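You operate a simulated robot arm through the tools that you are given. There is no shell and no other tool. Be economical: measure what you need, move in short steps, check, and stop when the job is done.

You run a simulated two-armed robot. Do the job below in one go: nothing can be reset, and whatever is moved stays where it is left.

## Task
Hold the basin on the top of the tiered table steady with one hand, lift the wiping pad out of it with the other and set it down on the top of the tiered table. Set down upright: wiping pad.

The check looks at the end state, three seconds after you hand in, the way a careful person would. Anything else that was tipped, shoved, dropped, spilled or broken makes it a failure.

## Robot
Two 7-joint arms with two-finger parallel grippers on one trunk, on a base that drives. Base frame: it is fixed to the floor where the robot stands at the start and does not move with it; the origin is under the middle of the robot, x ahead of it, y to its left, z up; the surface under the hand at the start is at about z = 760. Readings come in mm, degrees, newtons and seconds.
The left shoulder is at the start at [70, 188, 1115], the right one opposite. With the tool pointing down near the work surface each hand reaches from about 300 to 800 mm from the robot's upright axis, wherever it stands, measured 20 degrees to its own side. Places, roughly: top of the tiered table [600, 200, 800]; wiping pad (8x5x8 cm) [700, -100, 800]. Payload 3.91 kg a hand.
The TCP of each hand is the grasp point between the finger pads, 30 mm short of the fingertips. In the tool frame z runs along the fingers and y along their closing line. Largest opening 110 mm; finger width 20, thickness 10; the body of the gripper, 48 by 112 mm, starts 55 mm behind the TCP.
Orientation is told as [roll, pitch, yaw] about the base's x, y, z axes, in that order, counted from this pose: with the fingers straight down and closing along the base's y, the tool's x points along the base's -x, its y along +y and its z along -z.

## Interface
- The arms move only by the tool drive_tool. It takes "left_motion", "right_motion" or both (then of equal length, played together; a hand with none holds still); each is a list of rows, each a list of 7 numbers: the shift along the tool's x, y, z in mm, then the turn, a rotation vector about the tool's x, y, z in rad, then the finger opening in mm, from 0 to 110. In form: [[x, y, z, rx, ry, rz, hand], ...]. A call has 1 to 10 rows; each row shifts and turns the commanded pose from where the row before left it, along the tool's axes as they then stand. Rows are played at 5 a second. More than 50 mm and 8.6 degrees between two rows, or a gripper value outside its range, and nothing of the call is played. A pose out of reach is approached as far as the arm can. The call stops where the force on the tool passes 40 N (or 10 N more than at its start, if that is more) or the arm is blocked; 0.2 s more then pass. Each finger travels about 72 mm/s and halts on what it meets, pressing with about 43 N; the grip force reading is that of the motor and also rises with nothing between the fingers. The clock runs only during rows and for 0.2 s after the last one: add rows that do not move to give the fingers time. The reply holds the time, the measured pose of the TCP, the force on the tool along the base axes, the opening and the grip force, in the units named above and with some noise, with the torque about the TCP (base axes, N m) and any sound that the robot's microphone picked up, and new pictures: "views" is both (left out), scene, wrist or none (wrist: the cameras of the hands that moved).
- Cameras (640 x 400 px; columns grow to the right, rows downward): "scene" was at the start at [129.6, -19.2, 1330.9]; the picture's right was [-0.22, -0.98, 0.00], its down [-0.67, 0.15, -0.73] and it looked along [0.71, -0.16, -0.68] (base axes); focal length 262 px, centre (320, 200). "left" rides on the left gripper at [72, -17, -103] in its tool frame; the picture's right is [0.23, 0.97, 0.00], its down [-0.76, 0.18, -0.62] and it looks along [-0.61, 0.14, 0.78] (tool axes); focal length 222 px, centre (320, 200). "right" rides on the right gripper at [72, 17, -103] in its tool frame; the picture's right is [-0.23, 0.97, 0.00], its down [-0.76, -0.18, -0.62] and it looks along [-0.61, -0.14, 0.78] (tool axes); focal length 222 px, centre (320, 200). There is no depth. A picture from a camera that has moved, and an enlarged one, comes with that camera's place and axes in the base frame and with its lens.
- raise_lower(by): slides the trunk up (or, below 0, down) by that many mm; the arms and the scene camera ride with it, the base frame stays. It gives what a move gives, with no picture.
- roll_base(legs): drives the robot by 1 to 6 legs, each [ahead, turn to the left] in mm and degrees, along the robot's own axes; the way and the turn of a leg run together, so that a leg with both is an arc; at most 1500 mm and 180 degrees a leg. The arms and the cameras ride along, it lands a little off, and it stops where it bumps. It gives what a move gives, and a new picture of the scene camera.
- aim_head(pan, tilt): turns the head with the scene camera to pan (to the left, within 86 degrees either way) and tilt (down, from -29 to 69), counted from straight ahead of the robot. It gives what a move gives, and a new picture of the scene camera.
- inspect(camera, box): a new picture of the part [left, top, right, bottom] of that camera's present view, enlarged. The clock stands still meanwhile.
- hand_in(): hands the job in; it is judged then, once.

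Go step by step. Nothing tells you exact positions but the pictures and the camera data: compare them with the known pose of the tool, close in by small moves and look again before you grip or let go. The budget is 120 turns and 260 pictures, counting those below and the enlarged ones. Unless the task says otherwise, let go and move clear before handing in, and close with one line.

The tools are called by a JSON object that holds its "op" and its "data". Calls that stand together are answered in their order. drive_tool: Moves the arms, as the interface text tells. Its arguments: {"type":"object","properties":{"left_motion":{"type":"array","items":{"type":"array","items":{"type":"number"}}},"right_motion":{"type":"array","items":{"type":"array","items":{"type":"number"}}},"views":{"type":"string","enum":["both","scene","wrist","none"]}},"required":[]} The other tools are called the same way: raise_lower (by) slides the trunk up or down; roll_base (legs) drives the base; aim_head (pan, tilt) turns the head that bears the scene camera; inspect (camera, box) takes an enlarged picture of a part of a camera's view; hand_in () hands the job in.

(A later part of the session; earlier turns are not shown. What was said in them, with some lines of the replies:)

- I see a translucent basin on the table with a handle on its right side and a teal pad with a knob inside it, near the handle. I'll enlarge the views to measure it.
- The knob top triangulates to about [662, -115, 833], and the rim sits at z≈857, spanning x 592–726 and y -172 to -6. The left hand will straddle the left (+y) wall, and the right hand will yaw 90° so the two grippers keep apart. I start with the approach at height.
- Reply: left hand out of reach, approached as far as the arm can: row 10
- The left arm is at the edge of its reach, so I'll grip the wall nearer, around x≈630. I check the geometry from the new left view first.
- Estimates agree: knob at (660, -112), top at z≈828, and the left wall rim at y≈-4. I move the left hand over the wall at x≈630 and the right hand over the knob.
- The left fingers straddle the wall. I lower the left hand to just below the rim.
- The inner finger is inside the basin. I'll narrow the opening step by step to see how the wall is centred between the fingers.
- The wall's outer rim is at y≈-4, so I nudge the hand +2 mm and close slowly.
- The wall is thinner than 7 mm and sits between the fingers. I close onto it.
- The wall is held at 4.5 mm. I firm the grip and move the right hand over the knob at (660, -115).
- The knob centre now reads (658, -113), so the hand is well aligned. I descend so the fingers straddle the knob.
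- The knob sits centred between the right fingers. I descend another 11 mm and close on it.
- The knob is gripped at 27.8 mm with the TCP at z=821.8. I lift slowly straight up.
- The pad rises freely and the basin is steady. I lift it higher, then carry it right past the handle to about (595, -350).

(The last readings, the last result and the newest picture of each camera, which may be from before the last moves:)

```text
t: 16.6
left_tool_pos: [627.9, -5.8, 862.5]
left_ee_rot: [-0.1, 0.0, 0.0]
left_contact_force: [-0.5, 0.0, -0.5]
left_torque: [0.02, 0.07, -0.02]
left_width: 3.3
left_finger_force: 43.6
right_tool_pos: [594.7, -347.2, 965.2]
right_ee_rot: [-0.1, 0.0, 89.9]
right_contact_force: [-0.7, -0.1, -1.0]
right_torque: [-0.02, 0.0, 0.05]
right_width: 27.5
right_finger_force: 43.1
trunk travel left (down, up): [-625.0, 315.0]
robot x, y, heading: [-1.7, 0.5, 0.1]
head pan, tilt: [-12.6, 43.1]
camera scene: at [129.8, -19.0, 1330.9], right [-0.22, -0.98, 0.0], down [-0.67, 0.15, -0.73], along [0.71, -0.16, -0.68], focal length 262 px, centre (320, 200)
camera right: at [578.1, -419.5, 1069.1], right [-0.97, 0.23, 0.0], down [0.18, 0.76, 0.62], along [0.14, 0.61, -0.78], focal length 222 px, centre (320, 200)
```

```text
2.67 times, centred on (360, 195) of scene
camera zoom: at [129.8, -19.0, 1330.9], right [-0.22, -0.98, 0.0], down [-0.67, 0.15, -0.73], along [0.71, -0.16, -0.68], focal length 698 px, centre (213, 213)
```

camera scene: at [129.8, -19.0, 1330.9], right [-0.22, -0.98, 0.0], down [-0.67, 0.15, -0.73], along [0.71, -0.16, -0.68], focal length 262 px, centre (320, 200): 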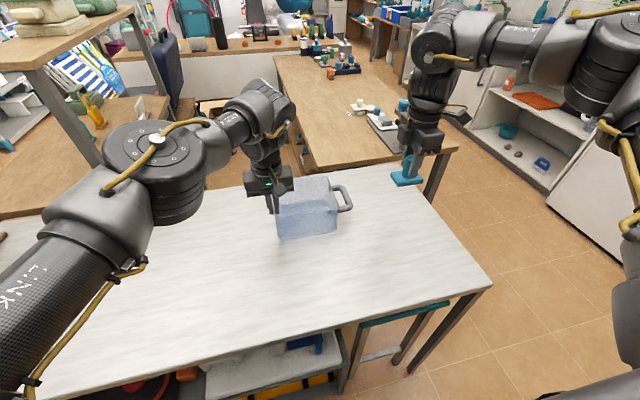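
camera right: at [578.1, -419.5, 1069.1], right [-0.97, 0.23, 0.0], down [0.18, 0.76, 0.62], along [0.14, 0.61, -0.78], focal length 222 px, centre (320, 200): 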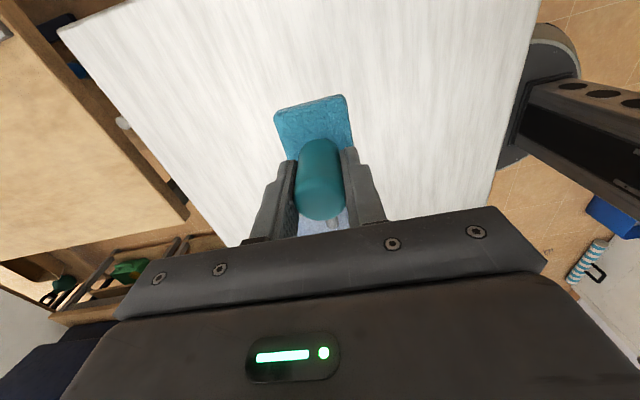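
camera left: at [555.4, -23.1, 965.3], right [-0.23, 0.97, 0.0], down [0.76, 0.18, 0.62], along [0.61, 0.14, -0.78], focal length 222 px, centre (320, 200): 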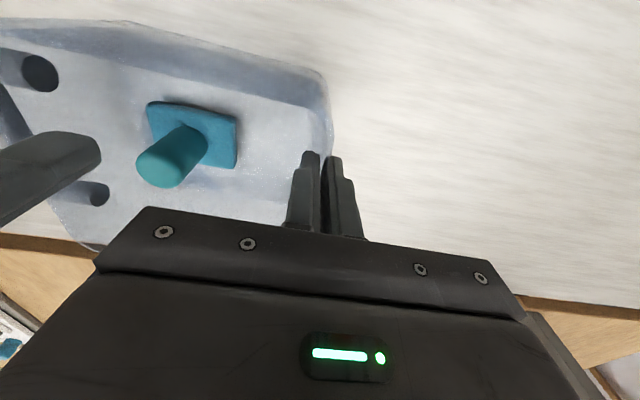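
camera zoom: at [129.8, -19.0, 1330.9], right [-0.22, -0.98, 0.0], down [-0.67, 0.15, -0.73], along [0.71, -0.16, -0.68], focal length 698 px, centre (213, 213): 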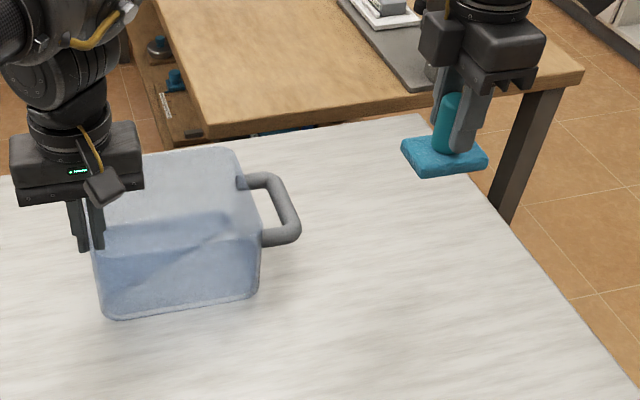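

The pad is held level and clear of the basin. I lower it to just above the table at this spot, well inside the right edge.

{"op": "drive_tool", "data": {"right_motion": [[0, 0, 25, 0, 0, 0, 10], [0, 0, 25, 0, 0, 0, 10], [0, 0, 25, 0, 0, 0, 10], [0, 0, 25, 0, 0, 0, 10], [0, 0, 20, 0, 0, 0, 10], [0, 0, 10, 0, 0, 0, 10], [0, 0, 0, 0, 0, 0, 10]]}}

{"op": "inspect", "data": {"camera": "scene", "box": [280, 150, 480, 275]}}

```text
t: 18.2
left_tool_pos: [628.0, -7.4, 862.1]
left_ee_rot: [0.0, 0.2, 0.0]
left_contact_force: [0.1, 0.2, -0.8]
left_torque: [-0.02, 0.02, 0.02]
left_width: 2.9
left_finger_force: 42.9
right_tool_pos: [595.1, -347.3, 837.0]
right_ee_rot: [0.0, 0.1, 89.9]
right_contact_force: [-0.3, 0.0, -0.4]
right_torque: [-0.03, 0.0, 0.0]
right_width: 27.6
right_finger_force: 42.9
trunk travel left (down, up): [-625.0, 315.0]
robot x, y, heading: [-0.1, -1.4, -0.0]
head pan, tilt: [-12.6, 43.1]
camera scene: at [129.8, -19.6, 1330.9], right [-0.22, -0.98, 0.0], down [-0.67, 0.15, -0.73], along [0.71, -0.16, -0.68], focal length 262 px, centre (320, 200)
camera right: at [578.2, -419.9, 940.0], right [-0.97, 0.23, 0.0], down [0.18, 0.76, 0.62], along [0.14, 0.61, -0.78], focal length 222 px, centre (320, 200)
```

scene: 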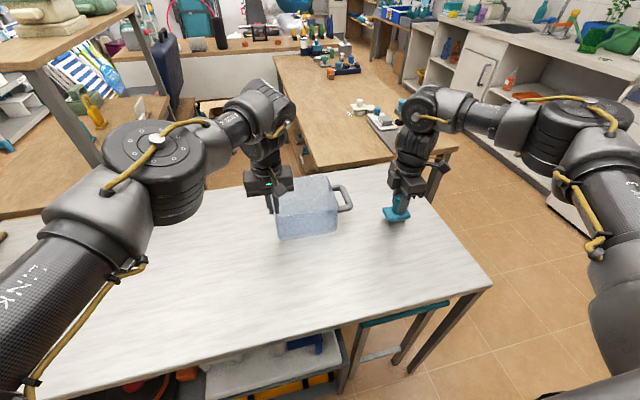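
right: 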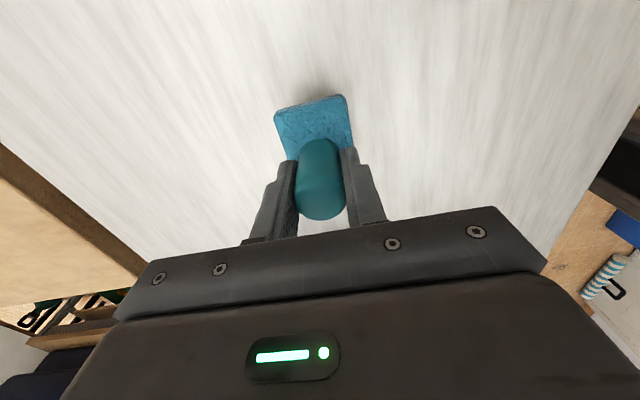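

```text
3.20 times, centred on (380, 212) of scene
camera zoom: at [129.8, -19.6, 1330.9], right [-0.22, -0.98, 0.0], down [-0.67, 0.15, -0.73], along [0.71, -0.16, -0.68], focal length 838 px, centre (128, 160)
```

zoom: 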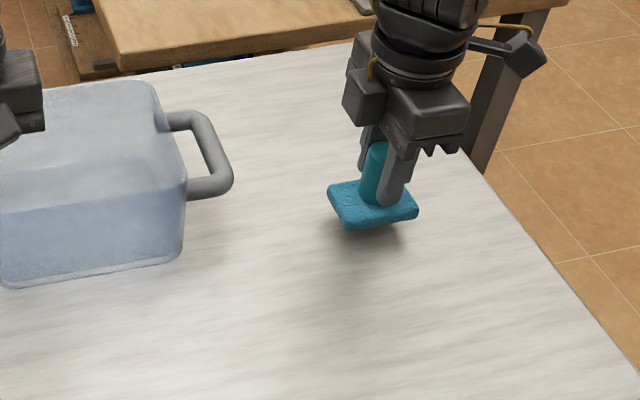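

The pad is about 15–18 mm above the table. I lower it in small steps and watch the contact force.

{"op": "drive_tool", "data": {"right_motion": [[0, 0, 5, 0, 0, 0, 10], [0, 0, 4, 0, 0, 0, 10], [0, 0, 3, 0, 0, 0, 10], [0, 0, 2, 0, 0, 0, 10], [0, 0, 0, 0, 0, 0, 10]], "views": "none"}}

{"op": "drive_tool", "data": {"right_motion": [[0, 0, 1.5, 0, 0, 0, 10], [0, 0, 0, 0, 0, 0, 10]], "views": "none"}}

{"op": "inspect", "data": {"camera": "scene", "box": [340, 160, 460, 240]}}

```text
t: 19.4
left_tool_pos: [628.1, -5.4, 862.6]
left_ee_rot: [0.0, 0.1, -0.1]
left_contact_force: [0.1, 0.1, 0.5]
left_torque: [-0.01, -0.01, 0.01]
left_width: 3.1
left_finger_force: 43.0
right_tool_pos: [595.6, -347.7, 822.1]
right_ee_rot: [0.1, 0.0, 90.0]
right_contact_force: [0.3, 0.1, 0.2]
right_torque: [0.0, 0.0, 0.01]
right_width: 27.8
right_finger_force: 43.1
trunk travel left (down, up): [-625.0, 315.0]
robot x, y, heading: [1.3, 1.4, -0.1]
head pan, tilt: [-12.6, 43.1]
```

```text
t: 20.0
left_tool_pos: [627.2, -5.6, 861.3]
left_ee_rot: [0.1, 0.0, 0.1]
left_contact_force: [-0.4, 0.0, -0.7]
left_torque: [-0.03, -0.01, 0.04]
left_width: 3.3
left_finger_force: 43.1
right_tool_pos: [595.7, -348.1, 821.5]
right_ee_rot: [0.1, 0.0, 89.8]
right_contact_force: [-0.7, -1.0, -0.1]
right_torque: [0.02, 0.02, 0.01]
right_width: 27.8
right_finger_force: 43.2
trunk travel left (down, up): [-625.0, 315.0]
robot x, y, heading: [0.1, -1.3, -0.0]
head pan, tilt: [-12.6, 43.1]
```

```text
5.00 times, centred on (400, 200) of scene
camera zoom: at [129.8, -19.5, 1330.9], right [-0.22, -0.98, 0.0], down [-0.67, 0.15, -0.73], along [0.71, -0.16, -0.68], focal length 1309 px, centre (-80, 200)
```

zoom: 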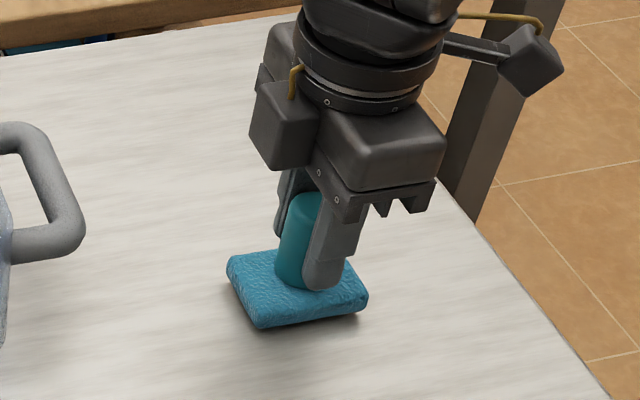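

Still a small gap and no contact force yet. I continue down in 1 mm steps.

{"op": "drive_tool", "data": {"right_motion": [[0, 0, 1, 0, 0, 0, 10], [0, 0, 1, 0, 0, 0, 10], [0, 0, 0, 0, 0, 0, 10]], "views": "none"}}

{"op": "drive_tool", "data": {"right_motion": [[0, 0, 1, 0, 0, 0, 10], [0, 0, 0, 0, 0, 0, 10]], "views": "none"}}

{"op": "inspect", "data": {"camera": "scene", "box": [340, 160, 460, 240]}}

```text
t: 20.8
left_tool_pos: [627.7, -6.4, 863.5]
left_ee_rot: [0.0, 0.1, 0.0]
left_contact_force: [-0.9, 0.6, -0.2]
left_torque: [-0.02, 0.08, 0.0]
left_width: 3.3
left_finger_force: 43.3
right_tool_pos: [595.0, -347.2, 817.9]
right_ee_rot: [0.0, 0.0, 89.9]
right_contact_force: [-0.2, 0.6, -0.7]
right_torque: [0.01, 0.0, 0.0]
right_width: 27.7
right_finger_force: 43.1
trunk travel left (down, up): [-625.0, 315.0]
robot x, y, heading: [-0.3, 2.8, -0.2]
head pan, tilt: [-12.6, 43.1]
```

```text
t: 21.4
left_tool_pos: [628.6, -6.2, 861.4]
left_ee_rot: [0.0, 0.1, 0.0]
left_contact_force: [-0.2, 0.2, -0.7]
left_torque: [-0.01, 0.04, -0.02]
left_width: 3.1
left_finger_force: 43.0
right_tool_pos: [594.7, -348.4, 819.1]
right_ee_rot: [0.0, -0.1, 89.9]
right_contact_force: [-0.8, 0.7, -2.2]
right_torque: [0.0, -0.02, 0.0]
right_width: 27.6
right_finger_force: 43.1
trunk travel left (down, up): [-625.0, 315.0]
robot x, y, heading: [0.1, 2.1, -0.1]
head pan, tilt: [-12.6, 43.1]
```

```text
5.00 times, centred on (400, 200) of scene
camera zoom: at [129.8, -19.5, 1330.9], right [-0.22, -0.98, 0.0], down [-0.67, 0.15, -0.73], along [0.71, -0.16, -0.68], focal length 1309 px, centre (-80, 200)
```

zoom: 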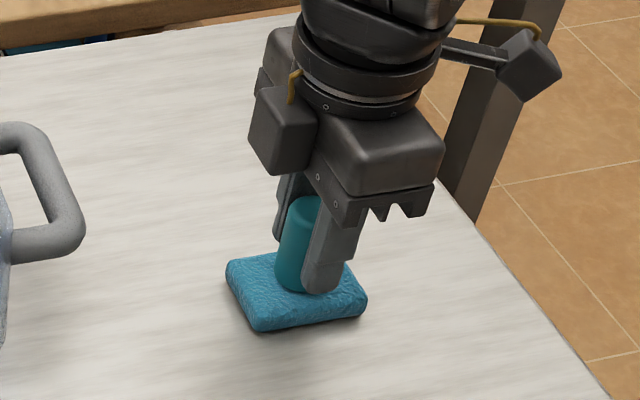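

{"op": "drive_tool", "data": {"right_motion": [[0, 0, 1, 0, 0, 0, 10], [0, 0, 0, 0, 0, 0, 10]], "views": "none"}}

{"op": "drive_tool", "data": {"right_motion": [[0, 0, 1, 0, 0, 0, 10], [0, 0, 0, 0, 0, 0, 10]], "views": "none"}}

```text
t: 22.0
left_tool_pos: [627.6, -6.1, 862.2]
left_ee_rot: [0.0, 0.2, 0.0]
left_contact_force: [0.6, -0.9, 0.1]
left_torque: [0.03, -0.02, 0.02]
left_width: 3.0
left_finger_force: 43.0
right_tool_pos: [596.0, -348.1, 818.1]
right_ee_rot: [0.0, 0.1, 89.9]
right_contact_force: [-0.1, 0.1, -0.6]
right_torque: [0.03, 0.0, -0.01]
right_width: 27.9
right_finger_force: 43.0
trunk travel left (down, up): [-625.0, 315.0]
robot x, y, heading: [0.7, 0.3, 0.1]
head pan, tilt: [-12.6, 43.1]
```

```text
t: 22.6
left_tool_pos: [629.4, -7.0, 862.2]
left_ee_rot: [0.1, -0.1, -0.1]
left_contact_force: [-0.2, -0.3, -0.7]
left_torque: [0.07, 0.03, 0.07]
left_width: 3.2
left_finger_force: 43.3
right_tool_pos: [595.3, -347.5, 815.9]
right_ee_rot: [0.0, 0.0, 90.0]
right_contact_force: [1.5, -0.4, 4.9]
right_torque: [-0.07, 0.02, 0.01]
right_width: 27.7
right_finger_force: 43.0
trunk travel left (down, up): [-625.0, 315.0]
robot x, y, heading: [-3.6, 0.6, 0.1]
head pan, tilt: [-12.6, 43.1]
```

There is contact now, about 5 N upward. I release the knob slowly and rise a little.

{"op": "drive_tool", "data": {"right_motion": [[0, 0, 0, 0, 0, 0, 28], [0, 0, 0, 0, 0, 0, 34], [0, 0, 0, 0, 0, 0, 44], [0, 0, 0, 0, 0, 0, 58], [0, 0, 0, 0, 0, 0, 70], [0, 0, 0, 0, 0, 0, 70]]}}

{"op": "inspect", "data": {"camera": "scene", "box": [340, 160, 460, 240]}}

```text
t: 24.0
left_tool_pos: [628.6, -5.6, 862.2]
left_ee_rot: [0.1, 0.1, 0.1]
left_contact_force: [0.4, 0.9, -0.9]
left_torque: [-0.03, -0.05, 0.02]
left_width: 3.4
left_finger_force: 43.3
right_tool_pos: [595.5, -347.6, 815.7]
right_ee_rot: [0.0, 0.0, 89.9]
right_contact_force: [0.1, -0.6, 0.2]
right_torque: [-0.01, -0.03, 0.01]
right_width: 70.0
right_finger_force: 0.0
trunk travel left (down, up): [-625.0, 315.0]
robot x, y, heading: [-4.7, -0.2, -0.2]
head pan, tilt: [-12.6, 43.1]
camera scene: at [129.7, -19.5, 1330.9], right [-0.22, -0.98, 0.0], down [-0.67, 0.15, -0.73], along [0.71, -0.16, -0.68], focal length 262 px, centre (320, 200)
camera right: at [578.2, -419.9, 919.5], right [-0.97, 0.23, 0.0], down [0.18, 0.76, 0.62], along [0.14, 0.61, -0.78], focal length 222 px, centre (320, 200)
```

scene: 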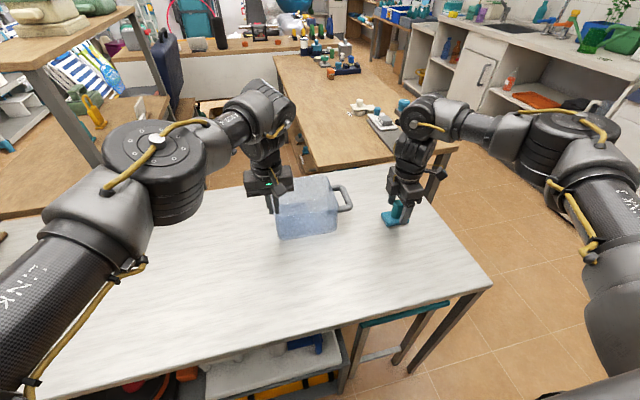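
right: 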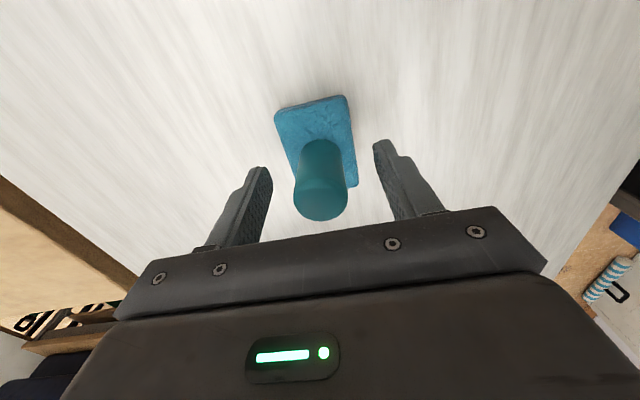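

```text
5.00 times, centred on (400, 200) of scene
camera zoom: at [129.7, -19.5, 1330.9], right [-0.22, -0.98, 0.0], down [-0.67, 0.15, -0.73], along [0.71, -0.16, -0.68], focal length 1309 px, centre (-80, 200)
```

zoom: 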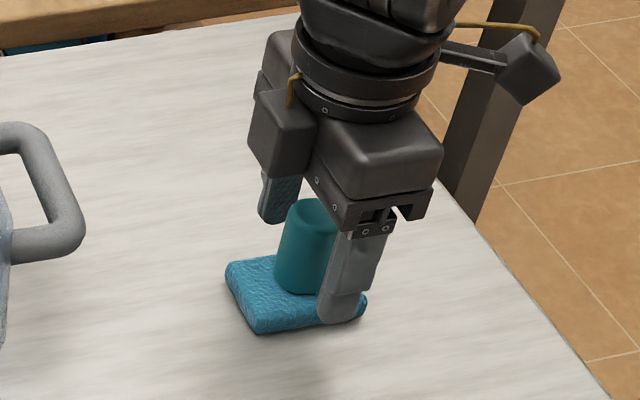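

The pad stands upright on the table. I raise the right hand clear and let go of the basin wall symmetrically.

{"op": "drive_tool", "data": {"right_motion": [[0, 0, -15, 0, 0, 0, 70], [0, 0, -20, 0, 0, 0, 70], [0, 0, -30, 0, 0, 0, 70], [0, 0, -40, 0, 0, 0, 70], [0, 0, -40, 0, 0, 0, 70], [0, 0, 0, 0, 0, 0, 70]], "left_motion": [[0, 0, 0, 0, 0, 0, 3], [0, 0, 0, 0, 0, 0, 6], [0, 0, 0, 0, 0, 0, 12], [0, 0, 0, 0, 0, 0, 20], [0, 0, 0, 0, 0, 0, 30], [0, 0, 0, 0, 0, 0, 30]]}}

{"op": "inspect", "data": {"camera": "left", "box": [200, 60, 440, 240]}}

```text
t: 25.4
left_tool_pos: [629.7, -5.9, 861.7]
left_ee_rot: [0.0, 0.1, 0.0]
left_contact_force: [0.7, 0.3, -0.1]
left_torque: [0.01, 0.02, 0.0]
left_width: 30.1
left_finger_force: 0.0
right_tool_pos: [594.9, -348.5, 961.4]
right_ee_rot: [0.1, 0.0, 89.9]
right_contact_force: [0.4, -0.2, -0.1]
right_torque: [0.0, 0.02, 0.0]
right_width: 70.1
right_finger_force: 0.0
trunk travel left (down, up): [-625.0, 315.0]
robot x, y, heading: [-1.7, -0.8, 0.2]
head pan, tilt: [-12.6, 43.1]
camera scene: at [130.4, -20.2, 1330.8], right [-0.22, -0.98, 0.0], down [-0.67, 0.15, -0.73], along [0.71, -0.16, -0.68], focal length 262 px, centre (320, 200)
camera right: at [578.7, -420.4, 1064.7], right [-0.97, 0.23, 0.0], down [0.18, 0.76, 0.62], along [0.14, 0.61, -0.78], focal length 222 px, centre (320, 200)
camera left: at [556.0, -23.6, 964.9], right [-0.23, 0.97, 0.0], down [0.76, 0.18, 0.62], along [0.61, 0.14, -0.78], focal length 222 px, centre (320, 200)
```

scene: 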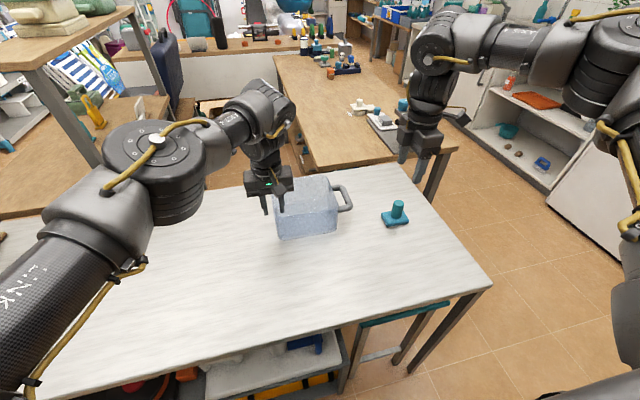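
right: 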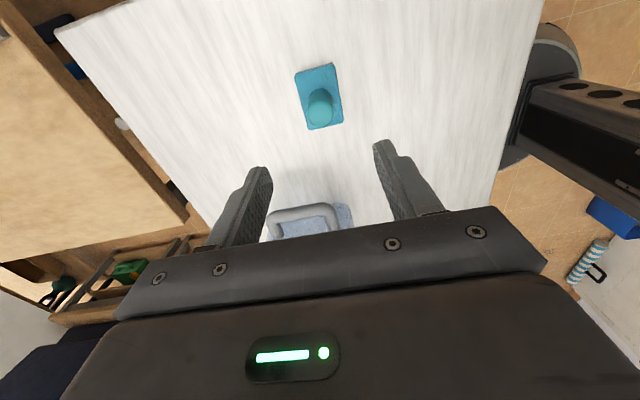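
left: 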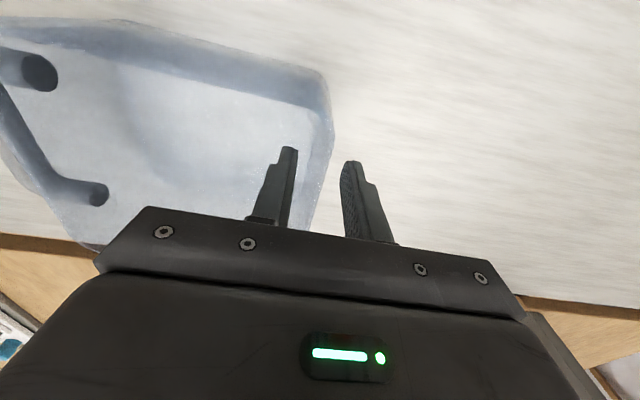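

```text
2.22 times, centred on (320, 150) of left
camera zoom: at [556.0, -23.6, 964.9], right [-0.23, 0.97, 0.0], down [0.76, 0.18, 0.62], along [0.61, 0.14, -0.78], focal length 494 px, centre (320, 311)
```

zoom: 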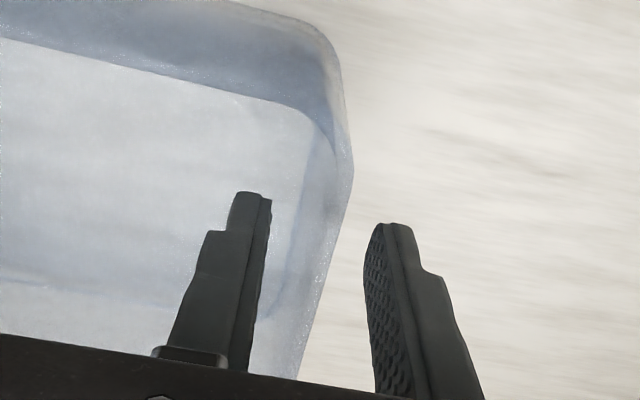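

The basin is released and the wall is clear of both fingers. I raise the left hand straight up.

{"op": "drive_tool", "data": {"left_motion": [[0, 0, -15, 0, 0, 0, 30], [0, 0, -20, 0, 0, 0, 30], [0, 0, -25, 0, 0, 0, 30], [0, 0, -25, 0, 0, 0, 30], [10, 20, -10, 0, 0, 0, 30], [10, 30, 0, 0, 0, 0, 30], [0, 0, 0, 0, 0, 0, 30]]}}

{"op": "inspect", "data": {"camera": "scene", "box": [240, 140, 440, 265]}}

```text
t: 27.0
left_tool_pos: [608.1, 42.8, 957.7]
left_ee_rot: [0.1, 0.1, 0.0]
left_contact_force: [0.2, 0.5, 0.1]
left_torque: [0.0, 0.02, -0.01]
left_width: 30.1
left_finger_force: 0.1
right_tool_pos: [595.4, -347.8, 961.5]
right_ee_rot: [0.0, -0.1, 89.9]
right_contact_force: [-0.3, -0.1, 0.1]
right_torque: [0.03, -0.04, -0.01]
right_width: 69.9
right_finger_force: 0.1
trunk travel left (down, up): [-625.0, 315.0]
robot x, y, heading: [-0.4, -0.4, 0.2]
head pan, tilt: [-12.6, 43.1]
camera scene: at [129.7, -21.3, 1330.9], right [-0.22, -0.98, 0.0], down [-0.67, 0.15, -0.73], along [0.71, -0.16, -0.68], focal length 262 px, centre (320, 200)
camera left: at [535.7, 25.3, 1060.5], right [-0.23, 0.97, 0.0], down [0.76, 0.18, 0.62], along [0.61, 0.14, -0.78], focal length 222 px, centre (320, 200)
```

scene: 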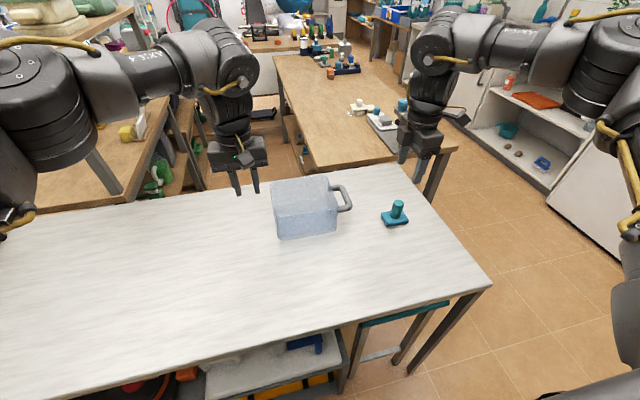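
left: 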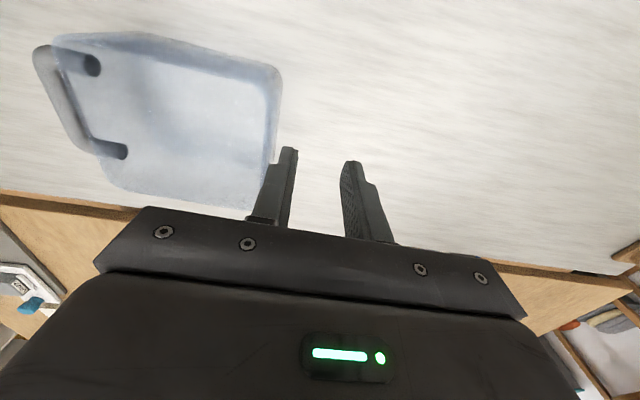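

```text
3.20 times, centred on (340, 202) of scene
camera zoom: at [129.7, -21.3, 1330.9], right [-0.22, -0.98, 0.0], down [-0.67, 0.15, -0.73], along [0.71, -0.16, -0.68], focal length 838 px, centre (256, 192)
```

zoom: 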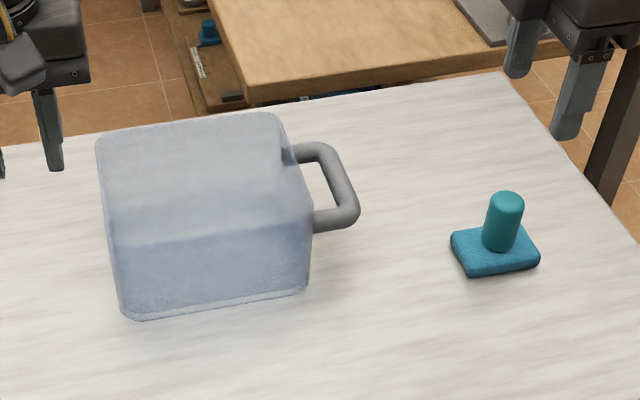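

The basin is where it was to within about 2 mm, the pad stands upright on the table top, and both hands are clear. I hand in.

{"op": "hand_in", "data": {}}

```text
The job is handed in.
```

The left hand held the basin while the right lifted the wiping pad out and set it upright on the table top; both hands are clear, and the basin shifted only about 2 mm when gripped.
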